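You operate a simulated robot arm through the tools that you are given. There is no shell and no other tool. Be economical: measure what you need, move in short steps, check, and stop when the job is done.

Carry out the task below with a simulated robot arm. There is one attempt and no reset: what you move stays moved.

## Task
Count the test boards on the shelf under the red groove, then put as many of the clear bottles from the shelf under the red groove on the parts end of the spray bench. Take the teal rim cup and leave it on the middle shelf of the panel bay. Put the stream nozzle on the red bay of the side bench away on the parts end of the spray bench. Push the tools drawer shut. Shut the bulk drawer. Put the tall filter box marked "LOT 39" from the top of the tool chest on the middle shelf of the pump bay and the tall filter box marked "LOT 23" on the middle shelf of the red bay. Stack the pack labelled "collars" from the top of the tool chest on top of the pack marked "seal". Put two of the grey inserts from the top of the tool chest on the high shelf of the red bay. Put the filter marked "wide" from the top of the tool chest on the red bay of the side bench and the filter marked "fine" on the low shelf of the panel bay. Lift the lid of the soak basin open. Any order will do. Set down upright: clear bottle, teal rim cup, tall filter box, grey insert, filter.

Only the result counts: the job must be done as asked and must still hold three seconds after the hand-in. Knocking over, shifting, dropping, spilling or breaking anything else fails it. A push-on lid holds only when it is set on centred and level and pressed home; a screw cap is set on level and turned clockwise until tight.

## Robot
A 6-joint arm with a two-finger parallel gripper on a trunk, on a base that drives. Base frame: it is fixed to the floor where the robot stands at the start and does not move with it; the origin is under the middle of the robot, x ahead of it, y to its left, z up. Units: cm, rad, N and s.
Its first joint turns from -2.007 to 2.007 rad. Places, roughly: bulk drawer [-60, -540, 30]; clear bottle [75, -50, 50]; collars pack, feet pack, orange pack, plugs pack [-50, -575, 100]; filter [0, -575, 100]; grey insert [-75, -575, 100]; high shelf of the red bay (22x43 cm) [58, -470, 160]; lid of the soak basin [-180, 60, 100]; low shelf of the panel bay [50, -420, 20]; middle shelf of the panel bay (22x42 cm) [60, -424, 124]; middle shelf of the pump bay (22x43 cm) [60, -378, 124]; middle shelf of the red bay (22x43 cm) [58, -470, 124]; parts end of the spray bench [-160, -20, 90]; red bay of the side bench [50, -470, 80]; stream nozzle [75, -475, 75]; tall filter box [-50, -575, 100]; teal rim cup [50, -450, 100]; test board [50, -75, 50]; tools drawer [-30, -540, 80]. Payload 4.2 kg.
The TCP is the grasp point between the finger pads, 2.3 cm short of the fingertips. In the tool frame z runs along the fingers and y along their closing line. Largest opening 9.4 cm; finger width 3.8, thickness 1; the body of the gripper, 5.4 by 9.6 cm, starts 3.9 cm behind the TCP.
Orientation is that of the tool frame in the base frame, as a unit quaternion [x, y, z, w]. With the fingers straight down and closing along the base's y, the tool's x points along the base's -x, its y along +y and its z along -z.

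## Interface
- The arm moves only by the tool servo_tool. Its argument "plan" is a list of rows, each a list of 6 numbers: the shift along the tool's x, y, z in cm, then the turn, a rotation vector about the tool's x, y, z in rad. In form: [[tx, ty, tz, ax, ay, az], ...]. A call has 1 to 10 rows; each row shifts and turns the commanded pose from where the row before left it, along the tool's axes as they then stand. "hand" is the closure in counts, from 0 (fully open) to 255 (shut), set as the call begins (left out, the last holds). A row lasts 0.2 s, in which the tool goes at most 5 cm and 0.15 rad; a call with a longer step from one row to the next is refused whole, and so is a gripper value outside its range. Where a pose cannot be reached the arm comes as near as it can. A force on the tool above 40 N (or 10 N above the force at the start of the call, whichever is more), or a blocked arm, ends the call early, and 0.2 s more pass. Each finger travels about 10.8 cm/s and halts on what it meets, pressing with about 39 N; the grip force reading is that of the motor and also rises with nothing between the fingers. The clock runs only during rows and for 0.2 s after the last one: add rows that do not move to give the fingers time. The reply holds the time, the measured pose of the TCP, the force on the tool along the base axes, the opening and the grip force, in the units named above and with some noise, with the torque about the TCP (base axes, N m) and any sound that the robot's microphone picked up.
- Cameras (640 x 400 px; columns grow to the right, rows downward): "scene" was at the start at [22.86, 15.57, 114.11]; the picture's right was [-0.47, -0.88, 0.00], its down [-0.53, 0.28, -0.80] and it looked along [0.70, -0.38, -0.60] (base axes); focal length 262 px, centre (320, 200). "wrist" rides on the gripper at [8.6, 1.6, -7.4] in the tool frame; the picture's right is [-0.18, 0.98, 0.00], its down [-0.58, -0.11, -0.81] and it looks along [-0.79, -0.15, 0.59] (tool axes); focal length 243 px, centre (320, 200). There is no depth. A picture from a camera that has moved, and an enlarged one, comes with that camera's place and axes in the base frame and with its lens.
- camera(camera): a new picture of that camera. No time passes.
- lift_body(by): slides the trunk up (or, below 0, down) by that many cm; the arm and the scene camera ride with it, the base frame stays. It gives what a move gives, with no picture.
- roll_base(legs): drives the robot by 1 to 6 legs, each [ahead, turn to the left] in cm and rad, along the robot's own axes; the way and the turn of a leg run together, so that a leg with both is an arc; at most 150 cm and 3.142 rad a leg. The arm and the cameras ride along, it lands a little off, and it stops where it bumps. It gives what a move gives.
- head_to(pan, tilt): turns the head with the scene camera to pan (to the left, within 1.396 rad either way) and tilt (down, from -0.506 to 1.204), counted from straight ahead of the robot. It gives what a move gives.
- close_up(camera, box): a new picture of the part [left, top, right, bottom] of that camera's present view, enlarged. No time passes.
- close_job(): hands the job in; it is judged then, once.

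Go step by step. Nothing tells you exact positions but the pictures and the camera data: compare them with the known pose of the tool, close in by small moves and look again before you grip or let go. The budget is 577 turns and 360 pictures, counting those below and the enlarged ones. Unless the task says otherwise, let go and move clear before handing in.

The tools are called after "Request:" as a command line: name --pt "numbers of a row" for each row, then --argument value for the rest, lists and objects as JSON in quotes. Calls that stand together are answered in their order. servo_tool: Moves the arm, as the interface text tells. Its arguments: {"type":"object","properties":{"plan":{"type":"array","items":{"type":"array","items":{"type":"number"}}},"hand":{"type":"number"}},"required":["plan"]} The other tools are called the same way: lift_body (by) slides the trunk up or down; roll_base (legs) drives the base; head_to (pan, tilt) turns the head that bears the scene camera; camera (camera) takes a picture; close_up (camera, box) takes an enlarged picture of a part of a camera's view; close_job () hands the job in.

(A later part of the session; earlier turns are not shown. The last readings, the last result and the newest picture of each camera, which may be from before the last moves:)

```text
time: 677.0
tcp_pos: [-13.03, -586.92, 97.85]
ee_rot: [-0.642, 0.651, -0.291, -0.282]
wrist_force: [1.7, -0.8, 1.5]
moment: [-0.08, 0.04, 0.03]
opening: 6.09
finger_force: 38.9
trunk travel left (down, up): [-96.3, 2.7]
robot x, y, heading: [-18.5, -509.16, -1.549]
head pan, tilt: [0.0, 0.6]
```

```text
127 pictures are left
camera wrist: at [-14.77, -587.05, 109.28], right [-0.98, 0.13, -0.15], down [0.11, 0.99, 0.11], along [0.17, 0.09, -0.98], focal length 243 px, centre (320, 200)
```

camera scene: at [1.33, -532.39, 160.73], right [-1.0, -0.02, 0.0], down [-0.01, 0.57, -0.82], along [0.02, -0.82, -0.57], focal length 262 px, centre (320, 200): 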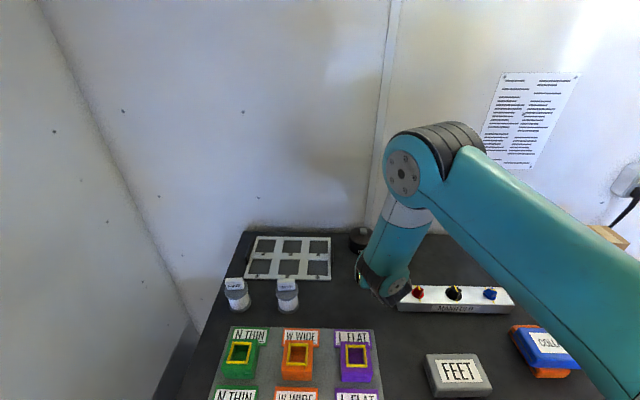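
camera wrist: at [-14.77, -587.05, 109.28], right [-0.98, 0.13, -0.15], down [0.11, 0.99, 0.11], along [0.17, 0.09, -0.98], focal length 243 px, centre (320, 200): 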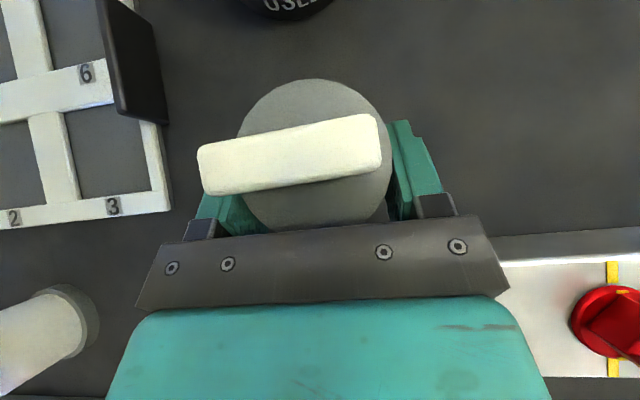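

Request:
servo_tool --pt "1.5 0 -1.35 0 0 0" --pt "2.97 0 -2.68 0 0 0" --pt "2.97 0 -2.68 0 0 0" --pt "2.97 0 -2.68 0 0 0" --pt "2.97 0 -2.68 0 0 0"

Request:
camera --camera "wrist"

Request:
roll_base --legs '[[-50, 0]]'

Request:
camera --camera "scene"

```text
time: 678.1
tcp_pos: [-13.32, -587.16, 115.8]
ee_rot: [-0.643, 0.65, -0.291, -0.282]
wrist_force: [1.1, -0.4, -0.3]
moment: [-0.03, 0.03, -0.04]
opening: 6.04
finger_force: 38.8
trunk travel left (down, up): [-96.3, 2.7]
robot x, y, heading: [-18.55, -509.05, -1.549]
head pan, tilt: [0.0, 0.6]
```

```text
126 pictures are left
camera wrist: at [-15.13, -587.33, 127.08], right [-0.98, 0.13, -0.15], down [0.11, 0.99, 0.11], along [0.17, 0.09, -0.98], focal length 243 px, centre (320, 200)
```

wrist: 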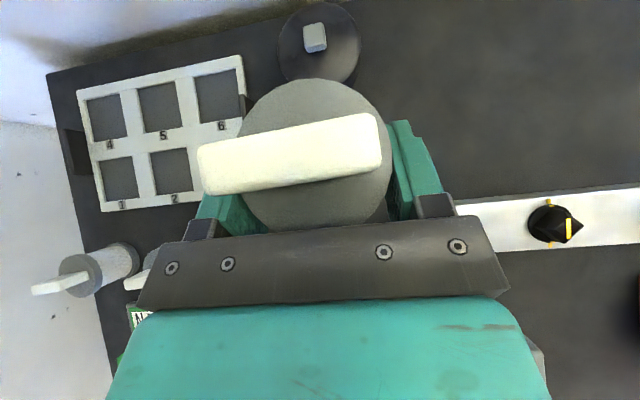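

```text
time: 681.2
tcp_pos: [-14.02, -534.71, 115.81]
ee_rot: [-0.644, 0.649, -0.291, -0.281]
wrist_force: [0.5, -0.9, 0.5]
moment: [0.0, -0.03, -0.01]
opening: 6.06
finger_force: 39.0
trunk travel left (down, up): [-96.3, 2.7]
robot x, y, heading: [-19.61, -456.56, -1.547]
head pan, tilt: [0.0, 0.6]
```

```text
125 pictures are left
camera scene: at [0.31, -479.95, 160.73], right [-1.0, -0.02, 0.0], down [-0.01, 0.56, -0.82], along [0.02, -0.82, -0.57], focal length 262 px, centre (320, 200)
```

scene: 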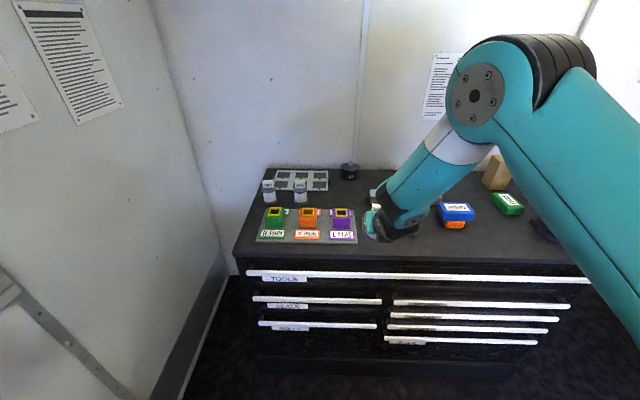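

The filter is held level. I'll retract the arm and reposition for the red bay of the side bench.

Request:
servo_tool --pt "-2.7 0 -2.96 0 0 0" --pt "-2.7 0 -2.96 0 0 0" --pt "-2.7 0 -2.96 0 0 0" --pt "-2.7 0 -2.96 0 0 0" --pt "-2.7 0 -2.96 0 0 0" --pt "-2.7 0 -2.96 0 0 0"

Request:
roll_base --legs '[[0, 1.24], [0, 1.237], [-34, 0], [0, -0.93]]'

Request:
lift_body --by -18

Request:
camera --camera "wrist"

Request:
head_to --pan -0.1 --tilt 0.5

Request:
camera --camera "scene"

```text
time: 682.6
tcp_pos: [-13.18, -512.04, 115.04]
ee_rot: [-0.645, 0.648, -0.292, -0.281]
wrist_force: [-0.4, 0.0, -0.9]
moment: [0.02, -0.02, 0.0]
opening: 6.06
finger_force: 39.6
out of reach, approached as far as the arm can: row 6
trunk travel left (down, up): [-96.3, 2.7]
robot x, y, heading: [-19.59, -456.68, -1.549]
head pan, tilt: [0.0, 0.6]
```

```text
time: 693.4
tcp_pos: [15.8, -478.62, 115.0]
ee_rot: [0.914, -0.02, 0.406, 0.0]
wrist_force: [-0.7, 0.3, 0.4]
moment: [0.02, 0.01, 0.02]
opening: 6.06
finger_force: 39.3
trunk travel left (down, up): [-96.3, 2.7]
robot x, y, heading: [-39.52, -483.22, -0.014]
head pan, tilt: [0.0, 0.6]
```

```text
time: 695.4
tcp_pos: [15.79, -478.74, 97.08]
ee_rot: [0.914, -0.02, 0.405, -0.001]
wrist_force: [-0.1, 0.3, -0.6]
moment: [0.02, 0.02, -0.01]
opening: 6.05
finger_force: 39.1
trunk travel left (down, up): [-78.3, 20.7]
robot x, y, heading: [-40.0, -482.82, -0.017]
head pan, tilt: [0.0, 0.6]
```

```text
124 pictures are left
camera wrist: at [16.01, -480.42, 108.44], right [-0.16, -0.98, -0.15], down [-0.98, 0.14, 0.11], along [-0.09, 0.17, -0.98], focal length 243 px, centre (320, 200)
```

wrist: 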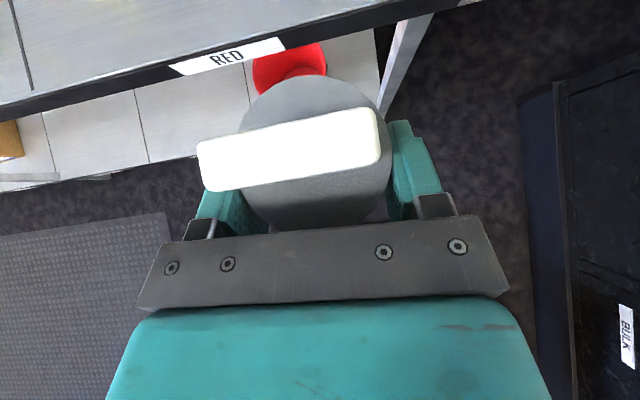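

```text
time: 696.0
tcp_pos: [15.89, -478.64, 97.01]
ee_rot: [0.914, -0.02, 0.405, 0.0]
wrist_force: [-0.1, -0.6, -0.7]
moment: [-0.02, 0.02, 0.01]
opening: 6.06
finger_force: 38.3
trunk travel left (down, up): [-78.3, 20.7]
robot x, y, heading: [-39.56, -482.64, -0.011]
head pan, tilt: [-0.099, 0.499]
```

```text
123 pictures are left
camera scene: at [-15.25, -464.75, 143.64], right [-0.11, -0.99, 0.0], down [-0.48, 0.05, -0.88], along [0.87, -0.1, -0.48], focal length 262 px, centre (320, 200)
```

scene: 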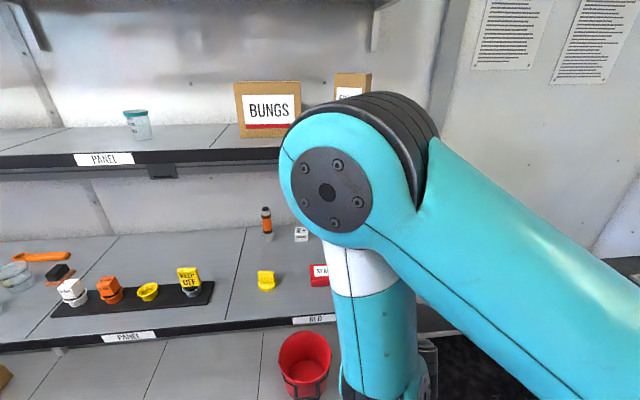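

The elbow is high, so I'll trade trunk height for arm height to keep the elbow away from the shelves.

Request:
servo_tool --pt "3.4 0 -1.46 0 0 0" --pt "3.4 0 -1.46 0 0 0" --pt "3.4 0 -1.46 0 0 0" --pt "3.4 0 -1.46 0 0 0" --pt "3.4 0 -1.46 0 0 0" --pt "3.4 0 -1.46 0 0 0" --pt "3.4 0 -1.46 0 0 0" --pt "3.4 0 -1.46 0 0 0" --pt "3.4 0 -1.46 0 0 0"

Request:
lift_body --by -31.5

Request:
camera --camera "scene"

```text
time: 698.0
tcp_pos: [26.45, -479.49, 128.47]
ee_rot: [0.914, -0.02, 0.405, 0.0]
wrist_force: [0.5, 0.1, -0.5]
moment: [0.03, 0.01, 0.0]
opening: 6.03
finger_force: 39.0
trunk travel left (down, up): [-78.3, 20.7]
robot x, y, heading: [-39.72, -483.29, -0.012]
head pan, tilt: [-0.099, 0.499]
```

```text
time: 701.1
tcp_pos: [26.49, -479.43, 96.88]
ee_rot: [0.914, -0.02, 0.405, -0.001]
wrist_force: [0.6, 0.0, -0.7]
moment: [0.0, 0.04, 0.01]
opening: 6.04
finger_force: 39.2
trunk travel left (down, up): [-46.8, 52.2]
robot x, y, heading: [-39.38, -483.29, -0.017]
head pan, tilt: [-0.099, 0.499]
```

```text
122 pictures are left
camera scene: at [-15.25, -464.76, 112.15], right [-0.11, -0.99, 0.0], down [-0.48, 0.05, -0.88], along [0.87, -0.1, -0.48], focal length 262 px, centre (320, 200)
```

scene: 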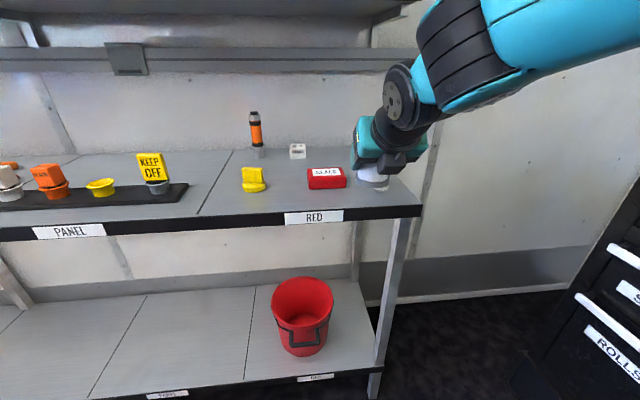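

Request:
servo_tool --pt "0 -1.2 0 0 0 0"

Request:
roll_base --legs '[[29, 0]]'

Request:
camera --camera "scene"

Request:
camera --camera "wrist"

```text
time: 701.5
tcp_pos: [26.62, -478.19, 97.21]
ee_rot: [0.914, -0.02, 0.405, -0.001]
wrist_force: [0.5, 0.0, -0.9]
moment: [0.05, 0.03, 0.03]
opening: 6.08
finger_force: 39.0
trunk travel left (down, up): [-46.8, 52.2]
robot x, y, heading: [-39.83, -483.17, -0.014]
head pan, tilt: [-0.099, 0.499]
```

```text
time: 703.6
tcp_pos: [56.06, -478.87, 97.11]
ee_rot: [0.914, -0.022, 0.406, 0.0]
wrist_force: [-0.1, 1.1, 0.4]
moment: [0.01, 0.02, -0.02]
opening: 6.03
finger_force: 39.6
trunk travel left (down, up): [-46.8, 52.2]
robot x, y, heading: [-10.17, -483.73, -0.017]
head pan, tilt: [-0.099, 0.499]
```

```text
121 pictures are left
camera scene: at [14.3, -465.28, 112.14], right [-0.12, -0.99, 0.0], down [-0.48, 0.06, -0.88], along [0.87, -0.1, -0.48], focal length 262 px, centre (320, 200)
```

scene: 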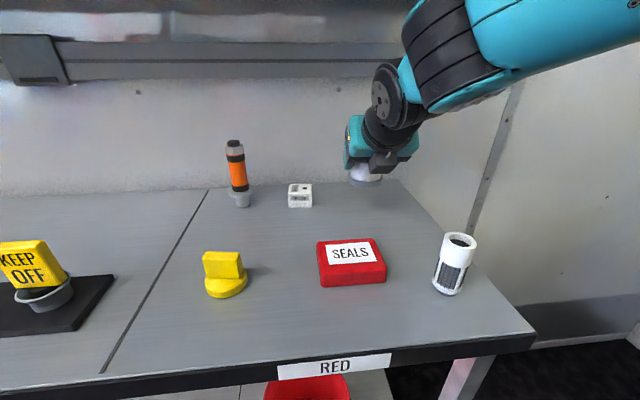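

```text
120 pictures are left
camera wrist: at [56.31, -480.6, 108.44], right [-0.16, -0.97, -0.15], down [-0.98, 0.15, 0.11], along [-0.09, 0.17, -0.98], focal length 243 px, centre (320, 200)
```

wrist: 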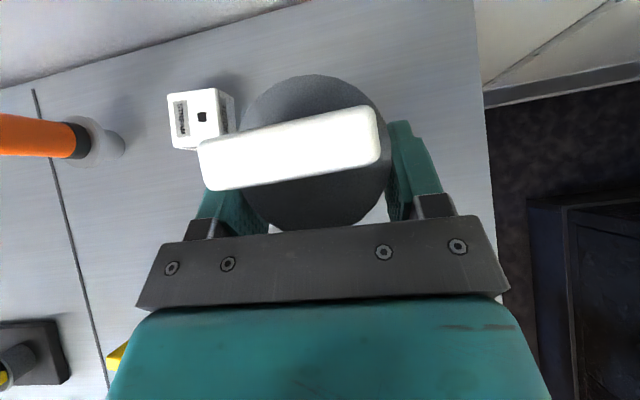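

Request:
lift_body --by -6.8

Request:
lift_body --by -0.4

Request:
lift_body --by -0.3

Request:
lift_body --by -0.3

```text
time: 704.6
tcp_pos: [56.19, -479.01, 90.23]
ee_rot: [0.914, -0.022, 0.405, 0.001]
wrist_force: [-0.5, -0.1, -1.3]
moment: [0.0, -0.01, -0.01]
opening: 6.07
finger_force: 38.9
trunk travel left (down, up): [-40.0, 59.0]
robot x, y, heading: [-10.48, -483.65, -0.02]
head pan, tilt: [-0.099, 0.499]
```

```text
time: 705.2
tcp_pos: [56.1, -478.88, 89.92]
ee_rot: [0.914, -0.021, 0.406, 0.0]
wrist_force: [0.1, -0.6, 6.2]
moment: [-0.18, -0.02, -0.01]
opening: 6.06
finger_force: 39.1
trunk travel left (down, up): [-39.6, 59.4]
robot x, y, heading: [-10.34, -483.54, -0.016]
head pan, tilt: [-0.099, 0.499]
```

```text
time: 705.7
tcp_pos: [56.23, -478.73, 89.93]
ee_rot: [0.912, -0.023, 0.409, 0.0]
wrist_force: [-3.9, -1.7, 30.7]
moment: [-0.88, 0.19, -0.09]
opening: 6.05
finger_force: 39.1
trunk travel left (down, up): [-39.3, 59.7]
robot x, y, heading: [-10.01, -483.41, -0.018]
head pan, tilt: [-0.099, 0.499]
```

```text
time: 706.2
tcp_pos: [56.01, -478.87, 89.59]
ee_rot: [0.912, -0.022, 0.409, -0.001]
wrist_force: [0.9, 0.7, 33.3]
moment: [-0.95, -0.49, 0.01]
opening: 6.05
finger_force: 38.4
trunk travel left (down, up): [-39.0, 60.0]
robot x, y, heading: [-10.0, -483.91, -0.012]
head pan, tilt: [-0.099, 0.499]
```

Contact. I'll release and back out.

Request:
lift_body --by 0.3

Request:
servo_tool --pt "0 0 0 0 0 0" --pt "0 0 0 0 0 0" --pt "0 0 0 0 0 0" --hand 35

Request:
camera --camera "wrist"

Request:
roll_base --legs '[[-29, 0]]'

Request:
camera --camera "scene"

```text
time: 706.7
tcp_pos: [56.14, -478.79, 89.57]
ee_rot: [0.914, -0.021, 0.405, 0.0]
wrist_force: [7.5, 0.9, 19.3]
moment: [-0.48, -0.74, 0.19]
opening: 6.07
finger_force: 39.3
trunk travel left (down, up): [-39.3, 59.7]
robot x, y, heading: [-10.4, -483.82, -0.016]
head pan, tilt: [-0.099, 0.499]
```

```text
time: 707.5
tcp_pos: [56.06, -478.9, 89.53]
ee_rot: [0.914, -0.021, 0.404, 0.001]
wrist_force: [-0.4, -1.0, 0.5]
moment: [0.01, -0.01, 0.02]
opening: 8.13
finger_force: 0.0
trunk travel left (down, up): [-39.3, 59.7]
robot x, y, heading: [-10.12, -483.68, -0.02]
head pan, tilt: [-0.099, 0.499]
```

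```text
119 pictures are left
camera wrist: at [56.3, -480.6, 100.91], right [-0.16, -0.97, -0.15], down [-0.98, 0.15, 0.11], along [-0.09, 0.17, -0.98], focal length 243 px, centre (320, 200)
```

wrist: 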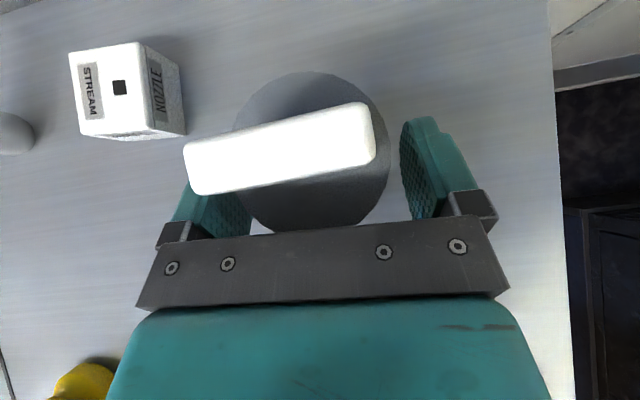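

```text
time: 709.5
tcp_pos: [26.93, -478.55, 89.43]
ee_rot: [0.914, -0.023, 0.405, 0.0]
wrist_force: [0.1, -0.3, 0.6]
moment: [-0.03, -0.04, -0.01]
opening: 8.09
finger_force: 0.1
trunk travel left (down, up): [-39.3, 59.7]
robot x, y, heading: [-39.42, -483.0, -0.019]
head pan, tilt: [-0.099, 0.499]
```

```text
118 pictures are left
camera scene: at [-14.79, -464.83, 104.64], right [-0.12, -0.99, 0.0], down [-0.48, 0.06, -0.88], along [0.87, -0.1, -0.48], focal length 262 px, centre (320, 200)
```

scene: 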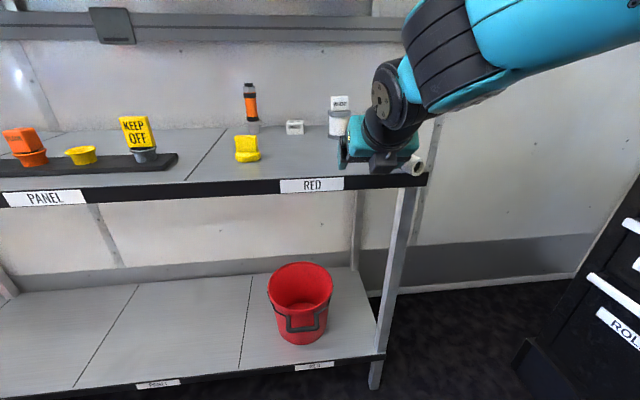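

Request:
close_up --camera "scene" --box '[320, 90, 480, 210]'

Request:
camera --camera "wrist"

```text
3.33 times, centred on (400, 150) of scene
camera zoom: at [-14.79, -464.83, 104.64], right [-0.12, -0.99, 0.0], down [-0.48, 0.06, -0.88], along [0.87, -0.1, -0.48], focal length 874 px, centre (53, 367)
```

zoom: 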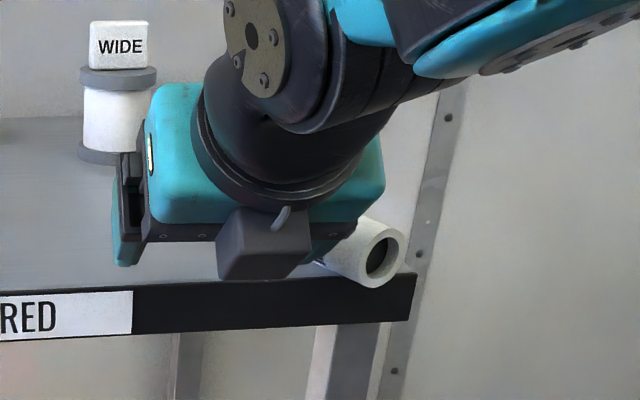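

```text
116 pictures are left
camera wrist: at [27.17, -480.27, 100.94], right [-0.17, -0.97, -0.15], down [-0.98, 0.15, 0.11], along [-0.09, 0.17, -0.98], focal length 243 px, centre (320, 200)
```

wrist: 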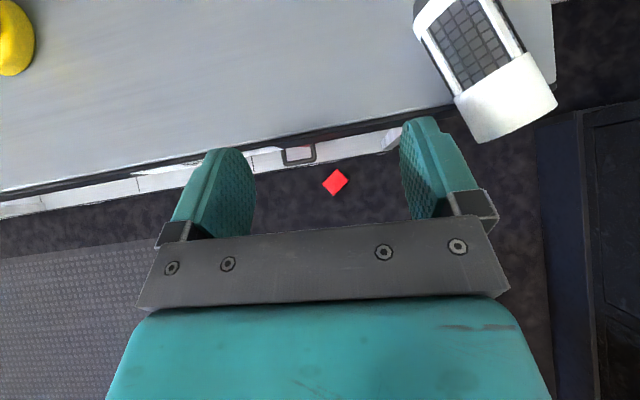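

Backing out low knocked the SEALS box and the canister. I'll raise clear and look so I can restore them.

Request:
lift_body --by 20

Request:
roll_base --legs '[[-15, 0]]'

Request:
head_to --pan -0.1 --tilt 0.75

Request:
camera --camera "scene"

Request:
camera --camera "wrist"

```text
time: 711.7
tcp_pos: [26.96, -478.4, 109.57]
ee_rot: [0.914, -0.023, 0.405, 0.001]
wrist_force: [-0.2, 0.0, -0.2]
moment: [0.02, -0.02, 0.01]
opening: 8.1
finger_force: 0.0
trunk travel left (down, up): [-59.3, 39.7]
robot x, y, heading: [-39.27, -483.11, -0.017]
head pan, tilt: [-0.099, 0.499]
```

```text
time: 713.1
tcp_pos: [11.8, -478.1, 109.5]
ee_rot: [0.914, -0.022, 0.405, 0.0]
wrist_force: [-0.9, -0.3, 0.4]
moment: [0.0, -0.01, 0.0]
opening: 8.12
finger_force: 0.0
trunk travel left (down, up): [-59.3, 39.7]
robot x, y, heading: [-54.36, -482.96, -0.014]
head pan, tilt: [-0.099, 0.499]
```

```text
time: 713.9
tcp_pos: [11.87, -478.15, 109.48]
ee_rot: [0.914, -0.022, 0.405, 0.0]
wrist_force: [0.0, 0.3, 0.2]
moment: [0.03, 0.01, 0.0]
opening: 8.1
finger_force: 0.1
trunk travel left (down, up): [-59.3, 39.7]
robot x, y, heading: [-54.55, -482.78, -0.021]
head pan, tilt: [-0.099, 0.75]
```

```text
115 pictures are left
camera scene: at [-30.76, -464.41, 122.45], right [-0.12, -0.99, 0.0], down [-0.68, 0.08, -0.73], along [0.73, -0.09, -0.68], focal length 262 px, centre (320, 200)
```

scene: 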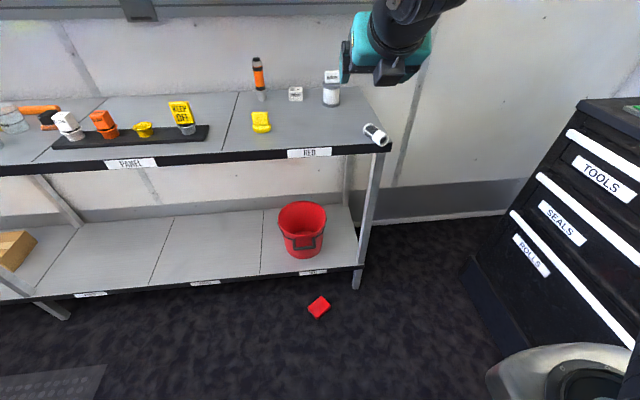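

```text
114 pictures are left
camera wrist: at [12.03, -479.88, 120.95], right [-0.16, -0.97, -0.15], down [-0.98, 0.15, 0.11], along [-0.09, 0.17, -0.98], focal length 243 px, centre (320, 200)
```

wrist: 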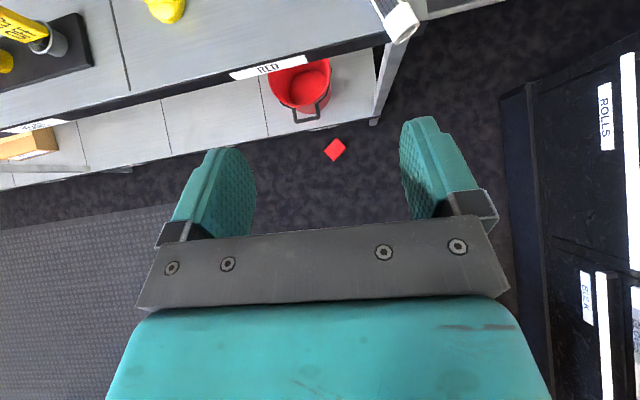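

SEALS is on the floor at about (25,-471) and the canister lies at the bench edge. I'll look closely at the canister to set it upright first.

Request:
close_up --camera "scene" --box '[320, 90, 420, 165]'

Request:
close_up --camera "scene" --box '[270, 270, 370, 340]'

```text
5.33 times, centred on (370, 128) of scene
camera zoom: at [-30.76, -464.41, 122.45], right [-0.12, -0.99, 0.0], down [-0.68, 0.08, -0.73], along [0.73, -0.09, -0.68], focal length 1399 px, centre (53, 587)
```

zoom: 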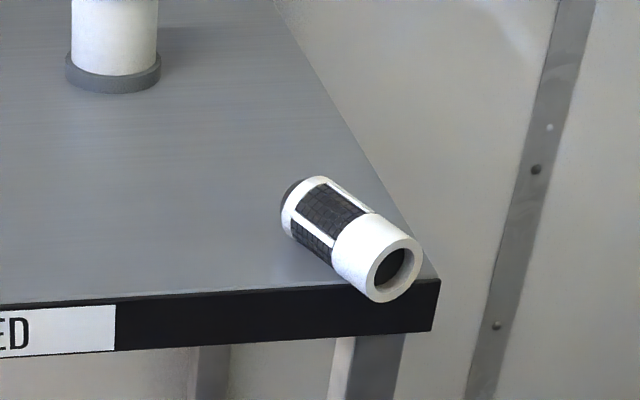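

```text
5.71 times, centred on (320, 305) of scene
camera zoom: at [-30.76, -464.41, 122.45], right [-0.12, -0.99, 0.0], down [-0.68, 0.08, -0.73], along [0.73, -0.09, -0.68], focal length 1498 px, centre (320, -400)
```

zoom: 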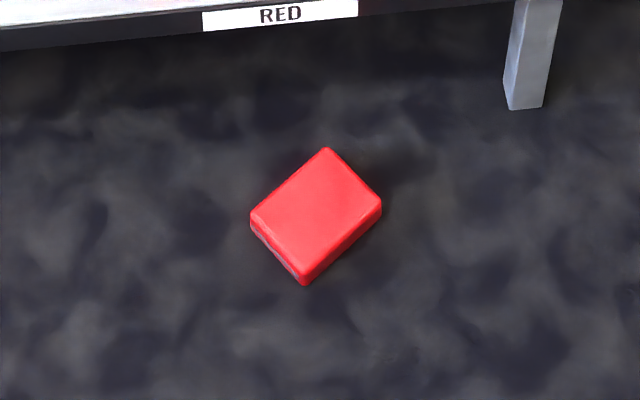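

I'll raise the hand to horizontal and position the robot to come in along the canister's axis.

Request:
servo_tool --pt "0 0 0 0 0.14 0" --pt "0 0 0 0 0.14 0" --pt "0 0 0 0 0.14 0" --pt "0 0 0 0 0.14 0" --pt "0 0 0 0 0.12 0"

Request:
roll_base --legs '[[0, 1.43], [-25.3, 0], [0, -1.21]]'

Request:
camera --camera "wrist"

Request:
head_to --pan -0.1 --tilt 0.5

Request:
camera --camera "scene"

```text
time: 715.0
tcp_pos: [11.84, -478.17, 109.66]
ee_rot: [0.726, -0.02, 0.687, 0.008]
wrist_force: [-0.2, 0.2, 0.1]
moment: [-0.02, 0.02, 0.03]
opening: 8.08
finger_force: 0.1
trunk travel left (down, up): [-59.3, 39.7]
robot x, y, heading: [-54.28, -482.69, -0.019]
head pan, tilt: [-0.099, 0.75]
```

```text
time: 720.4
tcp_pos: [-54.0, -439.57, 109.59]
ee_rot: [0.566, 0.456, 0.528, -0.44]
wrist_force: [-0.2, -0.5, 0.0]
moment: [-0.01, -0.01, -0.04]
opening: 8.1
finger_force: 0.0
trunk travel left (down, up): [-59.3, 39.7]
robot x, y, heading: [-60.37, -505.82, 1.413]
head pan, tilt: [-0.099, 0.75]
stopped in leg 2: the robot was blocked; the commanded pose is now the measured one
```

```text
111 pictures are left
camera wrist: at [-53.58, -446.67, 118.56], right [0.96, -0.2, -0.2], down [-0.28, -0.8, -0.53], along [-0.05, 0.57, -0.82], focal length 243 px, centre (320, 200)
```

wrist: 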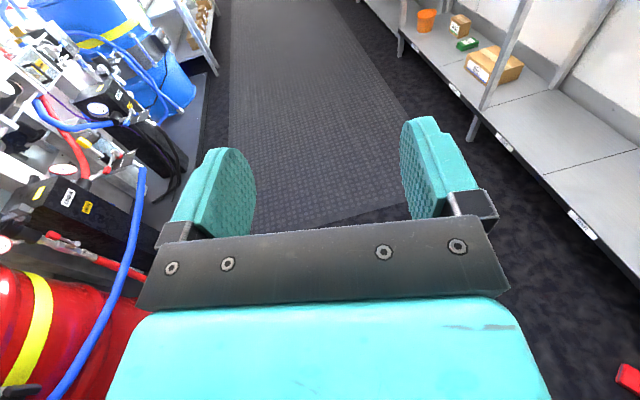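

```text
time: 721.1
tcp_pos: [-53.96, -439.65, 109.52]
ee_rot: [0.566, 0.456, 0.527, -0.44]
wrist_force: [0.0, 1.2, 0.7]
moment: [0.01, 0.0, 0.01]
opening: 8.13
finger_force: 0.0
trunk travel left (down, up): [-59.3, 39.7]
robot x, y, heading: [-60.32, -505.7, 1.417]
head pan, tilt: [-0.099, 0.499]
```

```text
110 pictures are left
camera scene: at [-74.82, -478.71, 124.64], right [0.97, -0.25, 0.0], down [-0.12, -0.46, -0.88], along [0.22, 0.85, -0.48], focal length 262 px, centre (320, 200)
```

scene: 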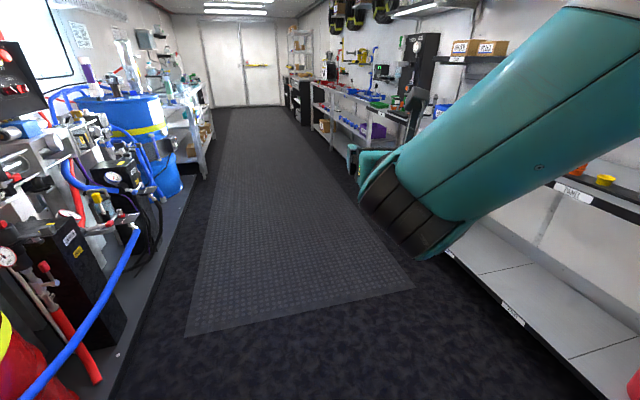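

The base backed into the chest lightly. I'll move forward a little and turn to face the bench.

Request:
roll_base --legs '[[5, 0], [0, -1.21]]'

Request:
head_to --pan -0.1 --tilt 0.5

Request:
camera --camera "scene"

```text
time: 725.0
tcp_pos: [4.28, -481.84, 109.48]
ee_rot: [0.724, 0.062, 0.683, -0.07]
wrist_force: [-0.7, 0.6, 0.8]
moment: [-0.01, 0.02, -0.01]
opening: 8.11
finger_force: 0.1
trunk travel left (down, up): [-59.3, 39.7]
robot x, y, heading: [-59.7, -500.92, 0.225]
head pan, tilt: [-0.099, 0.499]
```

```text
time: 725.6
tcp_pos: [4.28, -481.78, 109.47]
ee_rot: [0.724, 0.062, 0.683, -0.07]
wrist_force: [-0.2, -0.5, 0.0]
moment: [-0.04, 0.0, -0.01]
opening: 8.11
finger_force: 0.1
trunk travel left (down, up): [-59.3, 39.7]
robot x, y, heading: [-59.49, -500.77, 0.225]
head pan, tilt: [-0.099, 0.499]
```

```text
109 pictures are left
camera scene: at [-40.01, -476.95, 124.64], right [0.13, -0.99, 0.0], down [-0.47, -0.06, -0.88], along [0.87, 0.11, -0.48], focal length 262 px, centre (320, 200)
```

scene: 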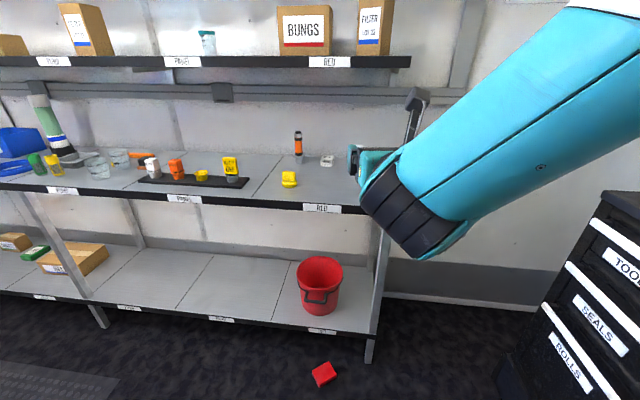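

Request:
roll_base --legs '[[0, -0.115], [10, 0]]'

Request:
lift_body --by -14

Request:
camera --camera "wrist"

Request:
camera --camera "scene"

```text
time: 727.3
tcp_pos: [15.81, -487.82, 109.58]
ee_rot: [0.727, 0.022, 0.686, -0.033]
wrist_force: [-0.2, -0.7, -0.5]
moment: [-0.05, 0.01, 0.0]
opening: 8.11
finger_force: 0.0
trunk travel left (down, up): [-59.3, 39.7]
robot x, y, heading: [-49.36, -499.58, 0.118]
head pan, tilt: [-0.099, 0.499]
```

```text
time: 729.0
tcp_pos: [15.74, -487.76, 95.52]
ee_rot: [0.727, 0.021, 0.685, -0.032]
wrist_force: [1.0, 0.3, 0.5]
moment: [-0.02, 0.02, 0.0]
opening: 8.1
finger_force: 0.2
trunk travel left (down, up): [-45.3, 53.7]
robot x, y, heading: [-49.74, -499.42, 0.115]
head pan, tilt: [-0.099, 0.499]
```

```text
108 pictures are left
camera wrist: at [9.03, -490.02, 104.56], right [0.06, -0.98, -0.2], down [-0.84, 0.05, -0.53], along [0.53, 0.2, -0.82], focal length 243 px, centre (320, 200)
```

wrist: 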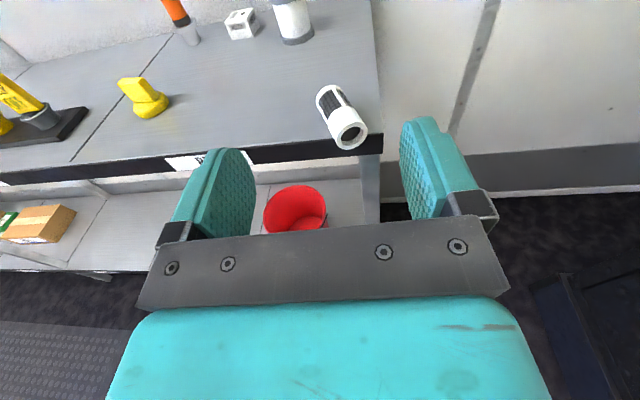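

```text
107 pictures are left
camera scene: at [-27.68, -478.11, 110.65], right [0.02, -1.0, 0.0], down [-0.48, -0.01, -0.88], along [0.88, 0.01, -0.48], focal length 262 px, centre (320, 200)
```

scene: 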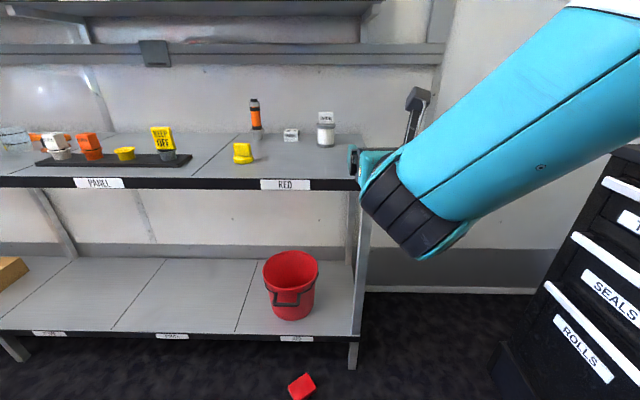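

Request:
lift_body --by -7.4

Request:
servo_tool --pt "0 1.5 0 0 0 0"

Request:
roll_base --legs '[[9, 0]]'

Request:
camera --camera "wrist"

```text
time: 730.1
tcp_pos: [15.82, -487.82, 88.12]
ee_rot: [0.726, 0.022, 0.686, -0.032]
wrist_force: [0.6, -0.4, 0.4]
moment: [-0.01, 0.01, -0.01]
opening: 8.12
finger_force: 0.0
trunk travel left (down, up): [-37.9, 61.1]
robot x, y, heading: [-49.72, -499.51, 0.114]
head pan, tilt: [-0.099, 0.499]
```

```text
time: 730.5
tcp_pos: [15.93, -489.29, 88.17]
ee_rot: [0.727, 0.022, 0.686, -0.032]
wrist_force: [0.5, -0.5, -1.3]
moment: [-0.01, 0.0, 0.02]
opening: 8.11
finger_force: 0.1
trunk travel left (down, up): [-37.9, 61.1]
robot x, y, heading: [-49.7, -499.8, 0.113]
head pan, tilt: [-0.099, 0.499]
```

```text
time: 731.6
tcp_pos: [24.68, -488.23, 88.24]
ee_rot: [0.727, 0.021, 0.686, -0.032]
wrist_force: [0.1, -0.2, -0.3]
moment: [0.01, 0.03, -0.02]
opening: 8.12
finger_force: 0.1
trunk travel left (down, up): [-37.9, 61.1]
robot x, y, heading: [-40.87, -498.68, 0.116]
head pan, tilt: [-0.099, 0.499]
```

```text
106 pictures are left
camera wrist: at [17.99, -490.53, 97.19], right [0.06, -0.98, -0.2], down [-0.84, 0.06, -0.53], along [0.53, 0.2, -0.82], focal length 243 px, centre (320, 200)
```

wrist: 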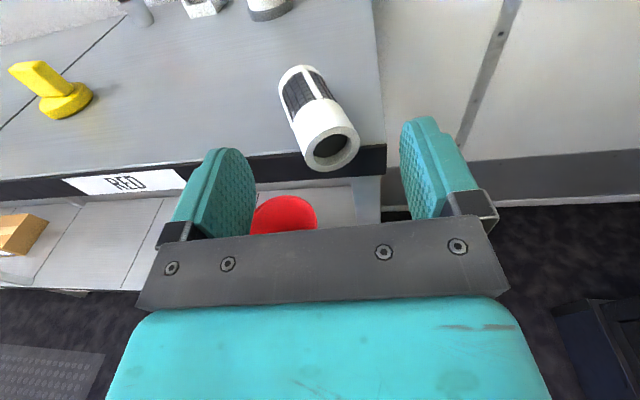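

Request:
roll_base --legs '[[5, 0]]'

Request:
camera --camera "wrist"

```text
time: 732.5
tcp_pos: [29.79, -487.7, 88.18]
ee_rot: [0.727, 0.022, 0.686, -0.032]
wrist_force: [0.0, 0.0, 0.4]
moment: [-0.02, -0.03, -0.04]
opening: 8.11
finger_force: 0.1
trunk travel left (down, up): [-37.9, 61.1]
robot x, y, heading: [-35.75, -497.48, 0.114]
head pan, tilt: [-0.099, 0.499]
```

```text
105 pictures are left
camera wrist: at [23.05, -489.97, 97.19], right [0.06, -0.98, -0.2], down [-0.84, 0.06, -0.53], along [0.53, 0.2, -0.82], focal length 243 px, centre (320, 200)
```

wrist: 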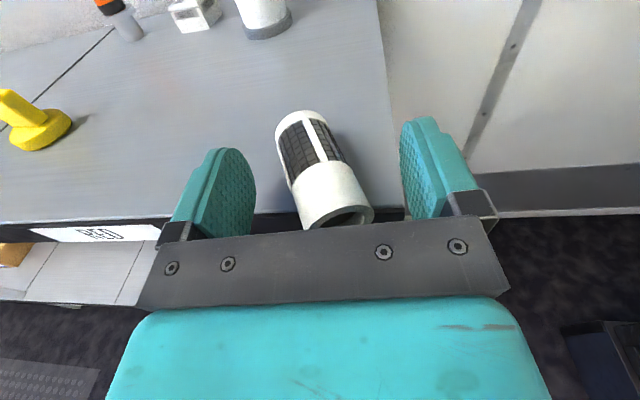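

Request:
servo_tool --pt "0 0 0 0 0 0" --pt "0 0 0 0 0 0" --pt "0 0 0 0 0 0" --pt "0 0 0 0 0 0" --hand 255

Request:
lift_body --by 6

Request:
camera --camera "wrist"

```text
time: 733.5
tcp_pos: [29.81, -487.78, 88.1]
ee_rot: [0.726, 0.021, 0.686, -0.031]
wrist_force: [0.2, -0.3, 1.1]
moment: [-0.01, -0.06, -0.03]
opening: 3.31
finger_force: 39.0
trunk travel left (down, up): [-37.9, 61.1]
robot x, y, heading: [-35.59, -498.0, 0.113]
head pan, tilt: [-0.099, 0.499]
```

```text
time: 734.5
tcp_pos: [29.9, -487.78, 94.29]
ee_rot: [0.726, 0.022, 0.686, -0.033]
wrist_force: [0.5, 0.1, -0.9]
moment: [-0.01, 0.03, 0.03]
opening: 3.32
finger_force: 38.6
trunk travel left (down, up): [-43.9, 55.1]
robot x, y, heading: [-35.93, -498.05, 0.11]
head pan, tilt: [-0.099, 0.499]
```

```text
104 pictures are left
camera wrist: at [23.05, -489.97, 103.19], right [0.06, -0.98, -0.2], down [-0.84, 0.06, -0.53], along [0.53, 0.2, -0.82], focal length 243 px, centre (320, 200)
```

wrist: 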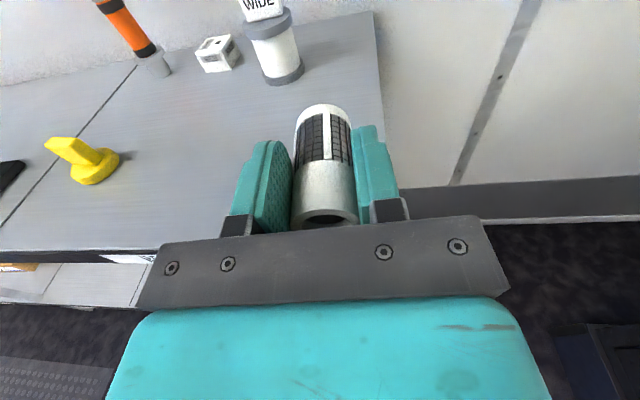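

The canister is held along its axis. I'll back off, lower the arm relative to the trunk, and pitch the hand down so it stands upright.

Request:
roll_base --legs '[[-18, 0]]'

Request:
lift_body --by 34

Request:
servo_tool --pt "-4 0 -0.5 0 0 0" --pt "-4 0 -0.5 0 0 0" --pt "-4 0 -0.5 0 0 0" --pt "-4 0 -0.5 0 -0.1 0" --pt "-4 0 -0.5 0 -0.1 0" --pt "-4 0 0 0 -0.1 0" --pt "0 0 0 0 -0.15 0" --pt "0 0 0 0 -0.15 0" --pt "0 0 0 0 -0.15 0" --pt "0 0 0 0 -0.15 0"

Request:
servo_tool --pt "0 0 0 0 -0.15 0" --pt "0 0 0 0 -0.15 0" --pt "0 0 0 0 -0.15 0" --pt "0 0 0 0 -0.15 0"

Request:
camera --camera "wrist"

Request:
camera --camera "scene"

```text
time: 736.0
tcp_pos: [11.88, -489.54, 94.2]
ee_rot: [0.726, 0.023, 0.686, -0.034]
wrist_force: [-0.5, 0.2, 0.3]
moment: [0.02, 0.02, 0.01]
opening: 3.34
finger_force: 39.0
trunk travel left (down, up): [-43.9, 55.1]
robot x, y, heading: [-53.64, -499.8, 0.116]
head pan, tilt: [-0.099, 0.499]
```

```text
time: 739.4
tcp_pos: [11.83, -489.5, 128.16]
ee_rot: [0.727, 0.024, 0.686, -0.034]
wrist_force: [-0.5, 0.1, -0.1]
moment: [0.0, 0.0, -0.01]
opening: 3.3
finger_force: 39.1
trunk travel left (down, up): [-77.9, 21.1]
robot x, y, heading: [-53.67, -500.12, 0.121]
head pan, tilt: [-0.099, 0.499]
```

```text
time: 741.6
tcp_pos: [8.19, -488.84, 107.75]
ee_rot: [0.953, 0.036, 0.301, -0.02]
wrist_force: [0.3, 0.0, -0.8]
moment: [-0.01, 0.02, -0.02]
opening: 3.29
finger_force: 39.5
out of reach, approached as far as the arm can: row 3
trunk travel left (down, up): [-77.9, 21.1]
robot x, y, heading: [-53.41, -500.24, 0.114]
head pan, tilt: [-0.099, 0.499]
```

```text
time: 742.6
tcp_pos: [8.4, -488.81, 107.93]
ee_rot: [0.999, 0.04, 0.006, -0.009]
wrist_force: [-0.6, 0.6, -0.2]
moment: [-0.01, -0.04, 0.03]
opening: 3.28
finger_force: 39.2
trunk travel left (down, up): [-77.9, 21.1]
robot x, y, heading: [-53.92, -500.01, 0.119]
head pan, tilt: [-0.099, 0.499]
```

```text
103 pictures are left
camera wrist: at [16.92, -489.77, 115.42], right [-0.1, -0.99, -0.02], down [-0.6, 0.05, 0.8], along [-0.79, 0.1, -0.6], focal length 243 px, centre (320, 200)
```

wrist: 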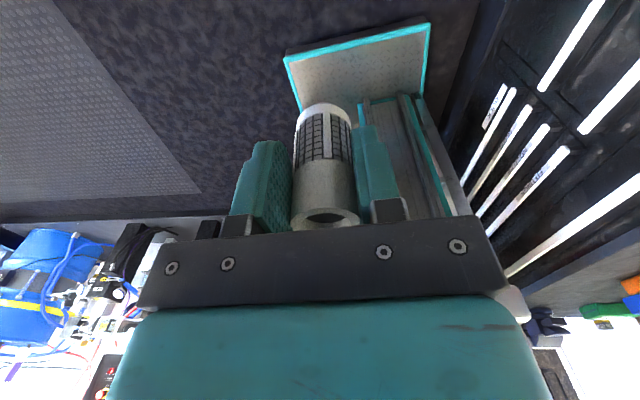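

```text
102 pictures are left
camera scene: at [-31.79, -478.52, 143.25], right [0.02, -1.0, 0.0], down [-0.48, -0.01, -0.88], along [0.88, 0.02, -0.48], focal length 262 px, centre (320, 200)
```

scene: 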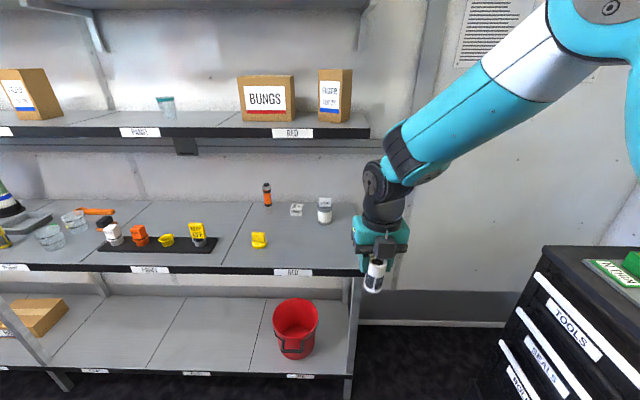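

Request:
roll_base --legs '[[29.5, 0]]'

Request:
lift_body --by -15

Request:
camera --camera "scene"

Request:
lift_body --by -2

```text
time: 744.6
tcp_pos: [37.58, -485.41, 107.9]
ee_rot: [0.999, 0.039, 0.007, -0.009]
wrist_force: [-0.1, -0.4, -0.3]
moment: [-0.02, 0.03, 0.0]
opening: 3.32
finger_force: 38.0
trunk travel left (down, up): [-77.9, 21.1]
robot x, y, heading: [-24.19, -496.71, 0.121]
head pan, tilt: [-0.099, 0.499]
```

```text
time: 746.3
tcp_pos: [37.6, -485.31, 92.87]
ee_rot: [0.999, 0.04, 0.008, -0.009]
wrist_force: [0.2, 0.1, -0.9]
moment: [0.0, -0.01, 0.0]
opening: 3.31
finger_force: 39.1
trunk travel left (down, up): [-62.9, 36.1]
robot x, y, heading: [-24.24, -496.46, 0.117]
head pan, tilt: [-0.099, 0.499]
```

```text
101 pictures are left
camera scene: at [-2.34, -475.05, 128.25], right [0.02, -1.0, 0.0], down [-0.48, -0.01, -0.88], along [0.88, 0.02, -0.48], focal length 262 px, centre (320, 200)
```

scene: 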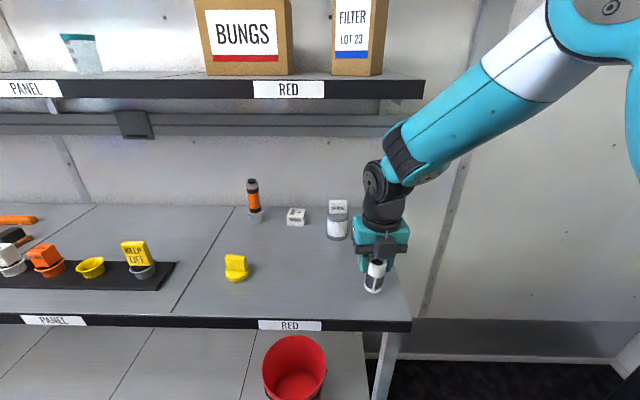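

```text
time: 747.0
tcp_pos: [37.84, -485.44, 91.13]
ee_rot: [0.999, 0.038, 0.009, -0.01]
wrist_force: [7.2, -1.8, 29.6]
moment: [-0.25, 0.23, 0.07]
opening: 3.34
finger_force: 38.8
trunk travel left (down, up): [-60.9, 38.1]
robot x, y, heading: [-24.48, -496.87, 0.121]
head pan, tilt: [-0.099, 0.499]
```

Request:
servo_tool --pt "0 0 -0.2 0 0 0" --pt "0 0 0 0 0 0"

Request:
servo_tool --pt "0 0 0 0 0 0" --pt "0 0 0 0 0 0" --pt "0 0 0 0 0 0" --hand 130

Request:
lift_body --by 20

Request:
camera --camera "scene"

```text
time: 747.6
tcp_pos: [37.6, -485.27, 90.96]
ee_rot: [0.999, 0.039, 0.007, -0.009]
wrist_force: [6.9, -1.2, 22.5]
moment: [-0.13, 0.1, 0.03]
opening: 3.32
finger_force: 39.5
trunk travel left (down, up): [-60.9, 38.1]
robot x, y, heading: [-24.28, -496.58, 0.119]
head pan, tilt: [-0.099, 0.499]
```

```text
time: 748.4
tcp_pos: [37.63, -485.33, 90.94]
ee_rot: [0.999, 0.04, 0.006, -0.01]
wrist_force: [-0.1, 0.4, 0.5]
moment: [-0.03, 0.01, 0.0]
opening: 4.61
finger_force: 0.1
trunk travel left (down, up): [-60.9, 38.1]
robot x, y, heading: [-24.48, -496.35, 0.117]
head pan, tilt: [-0.099, 0.499]
```

```text
time: 750.6
tcp_pos: [37.67, -485.33, 111.02]
ee_rot: [0.999, 0.039, 0.007, -0.009]
wrist_force: [0.2, -0.3, -0.1]
moment: [0.0, 0.01, -0.02]
opening: 4.6
finger_force: 0.1
trunk travel left (down, up): [-80.9, 18.1]
robot x, y, heading: [-24.27, -496.89, 0.117]
head pan, tilt: [-0.099, 0.499]
```

```text
100 pictures are left
camera scene: at [-2.34, -475.05, 146.24], right [0.02, -1.0, 0.0], down [-0.48, -0.01, -0.88], along [0.88, 0.02, -0.48], focal length 262 px, centre (320, 200)
```

scene: 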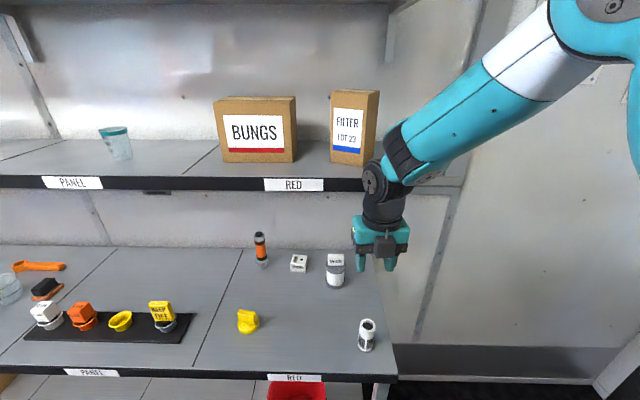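

The canister stands again. Now SEALS: it's upside down on the floor at (24.1,-471.1). I'll position to pick it tool-down.

Request:
roll_base --legs '[[-20, 0], [0, 0.96], [18, 0], [0, -0.96]]'

Request:
servo_tool --pt "0 0 0 0 0 0.147" --pt "0 0 0 0 0 0.147" --pt "0 0 0 0 0 0.147" --pt "0 0 0 0 0 0.147" --pt "0 0 0 0 0 0.147" --pt "0 0 0 0 0 0.147" --pt "0 0 0 0 0 0.147" --hand 0

Request:
lift_body --by -40

Request:
head_to --pan -0.1 --tilt 0.9

Request:
camera --camera "scene"

```text
time: 758.2
tcp_pos: [25.71, -471.17, 111.08]
ee_rot: [0.999, 0.043, 0.007, -0.009]
wrist_force: [0.8, 0.5, -0.1]
moment: [0.02, 0.0, -0.02]
opening: 4.63
finger_force: 0.0
trunk travel left (down, up): [-80.9, 18.1]
robot x, y, heading: [-35.94, -483.0, 0.13]
head pan, tilt: [-0.099, 0.499]
```

```text
time: 759.8
tcp_pos: [25.9, -471.03, 111.11]
ee_rot: [0.891, -0.455, 0.002, -0.011]
wrist_force: [-0.9, 0.5, 0.2]
moment: [0.0, 0.04, -0.01]
opening: 9.39
finger_force: 0.1
trunk travel left (down, up): [-80.9, 18.1]
robot x, y, heading: [-35.7, -482.73, 0.122]
head pan, tilt: [-0.099, 0.499]
```

```text
time: 762.1
tcp_pos: [26.05, -470.99, 87.04]
ee_rot: [0.89, -0.455, 0.006, -0.017]
wrist_force: [-10.7, -3.5, 16.4]
moment: [0.16, -0.54, -0.02]
opening: 8.96
finger_force: 0.0
trunk travel left (down, up): [-56.5, 42.5]
robot x, y, heading: [-35.77, -483.01, 0.13]
head pan, tilt: [-0.099, 0.499]
stopped: the force on the tool passed its limit (the readings are from after the stop); the commanded pose is now the measured one
```

```text
time: 763.0
tcp_pos: [26.12, -470.97, 87.18]
ee_rot: [0.891, -0.454, 0.005, -0.017]
wrist_force: [-11.5, -4.0, 19.7]
moment: [0.2, -0.7, -0.05]
opening: 8.92
finger_force: 0.0
trunk travel left (down, up): [-56.5, 42.5]
robot x, y, heading: [-35.9, -482.81, 0.122]
head pan, tilt: [-0.099, 0.901]
```

```text
99 pictures are left
camera scene: at [-15.84, -461.2, 118.56], right [0.03, -1.0, 0.0], down [-0.78, -0.02, -0.62], along [0.62, 0.02, -0.78], focal length 262 px, centre (320, 200)
```

scene: 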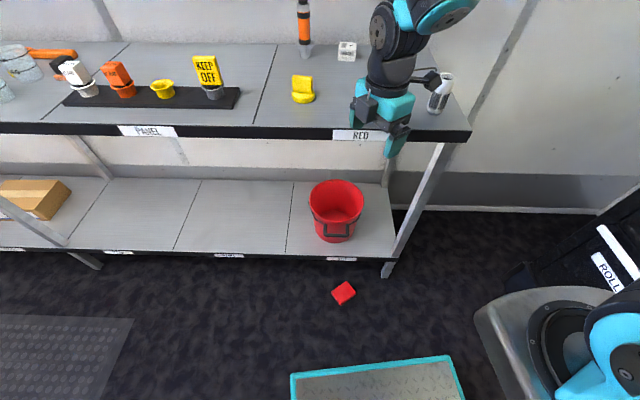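

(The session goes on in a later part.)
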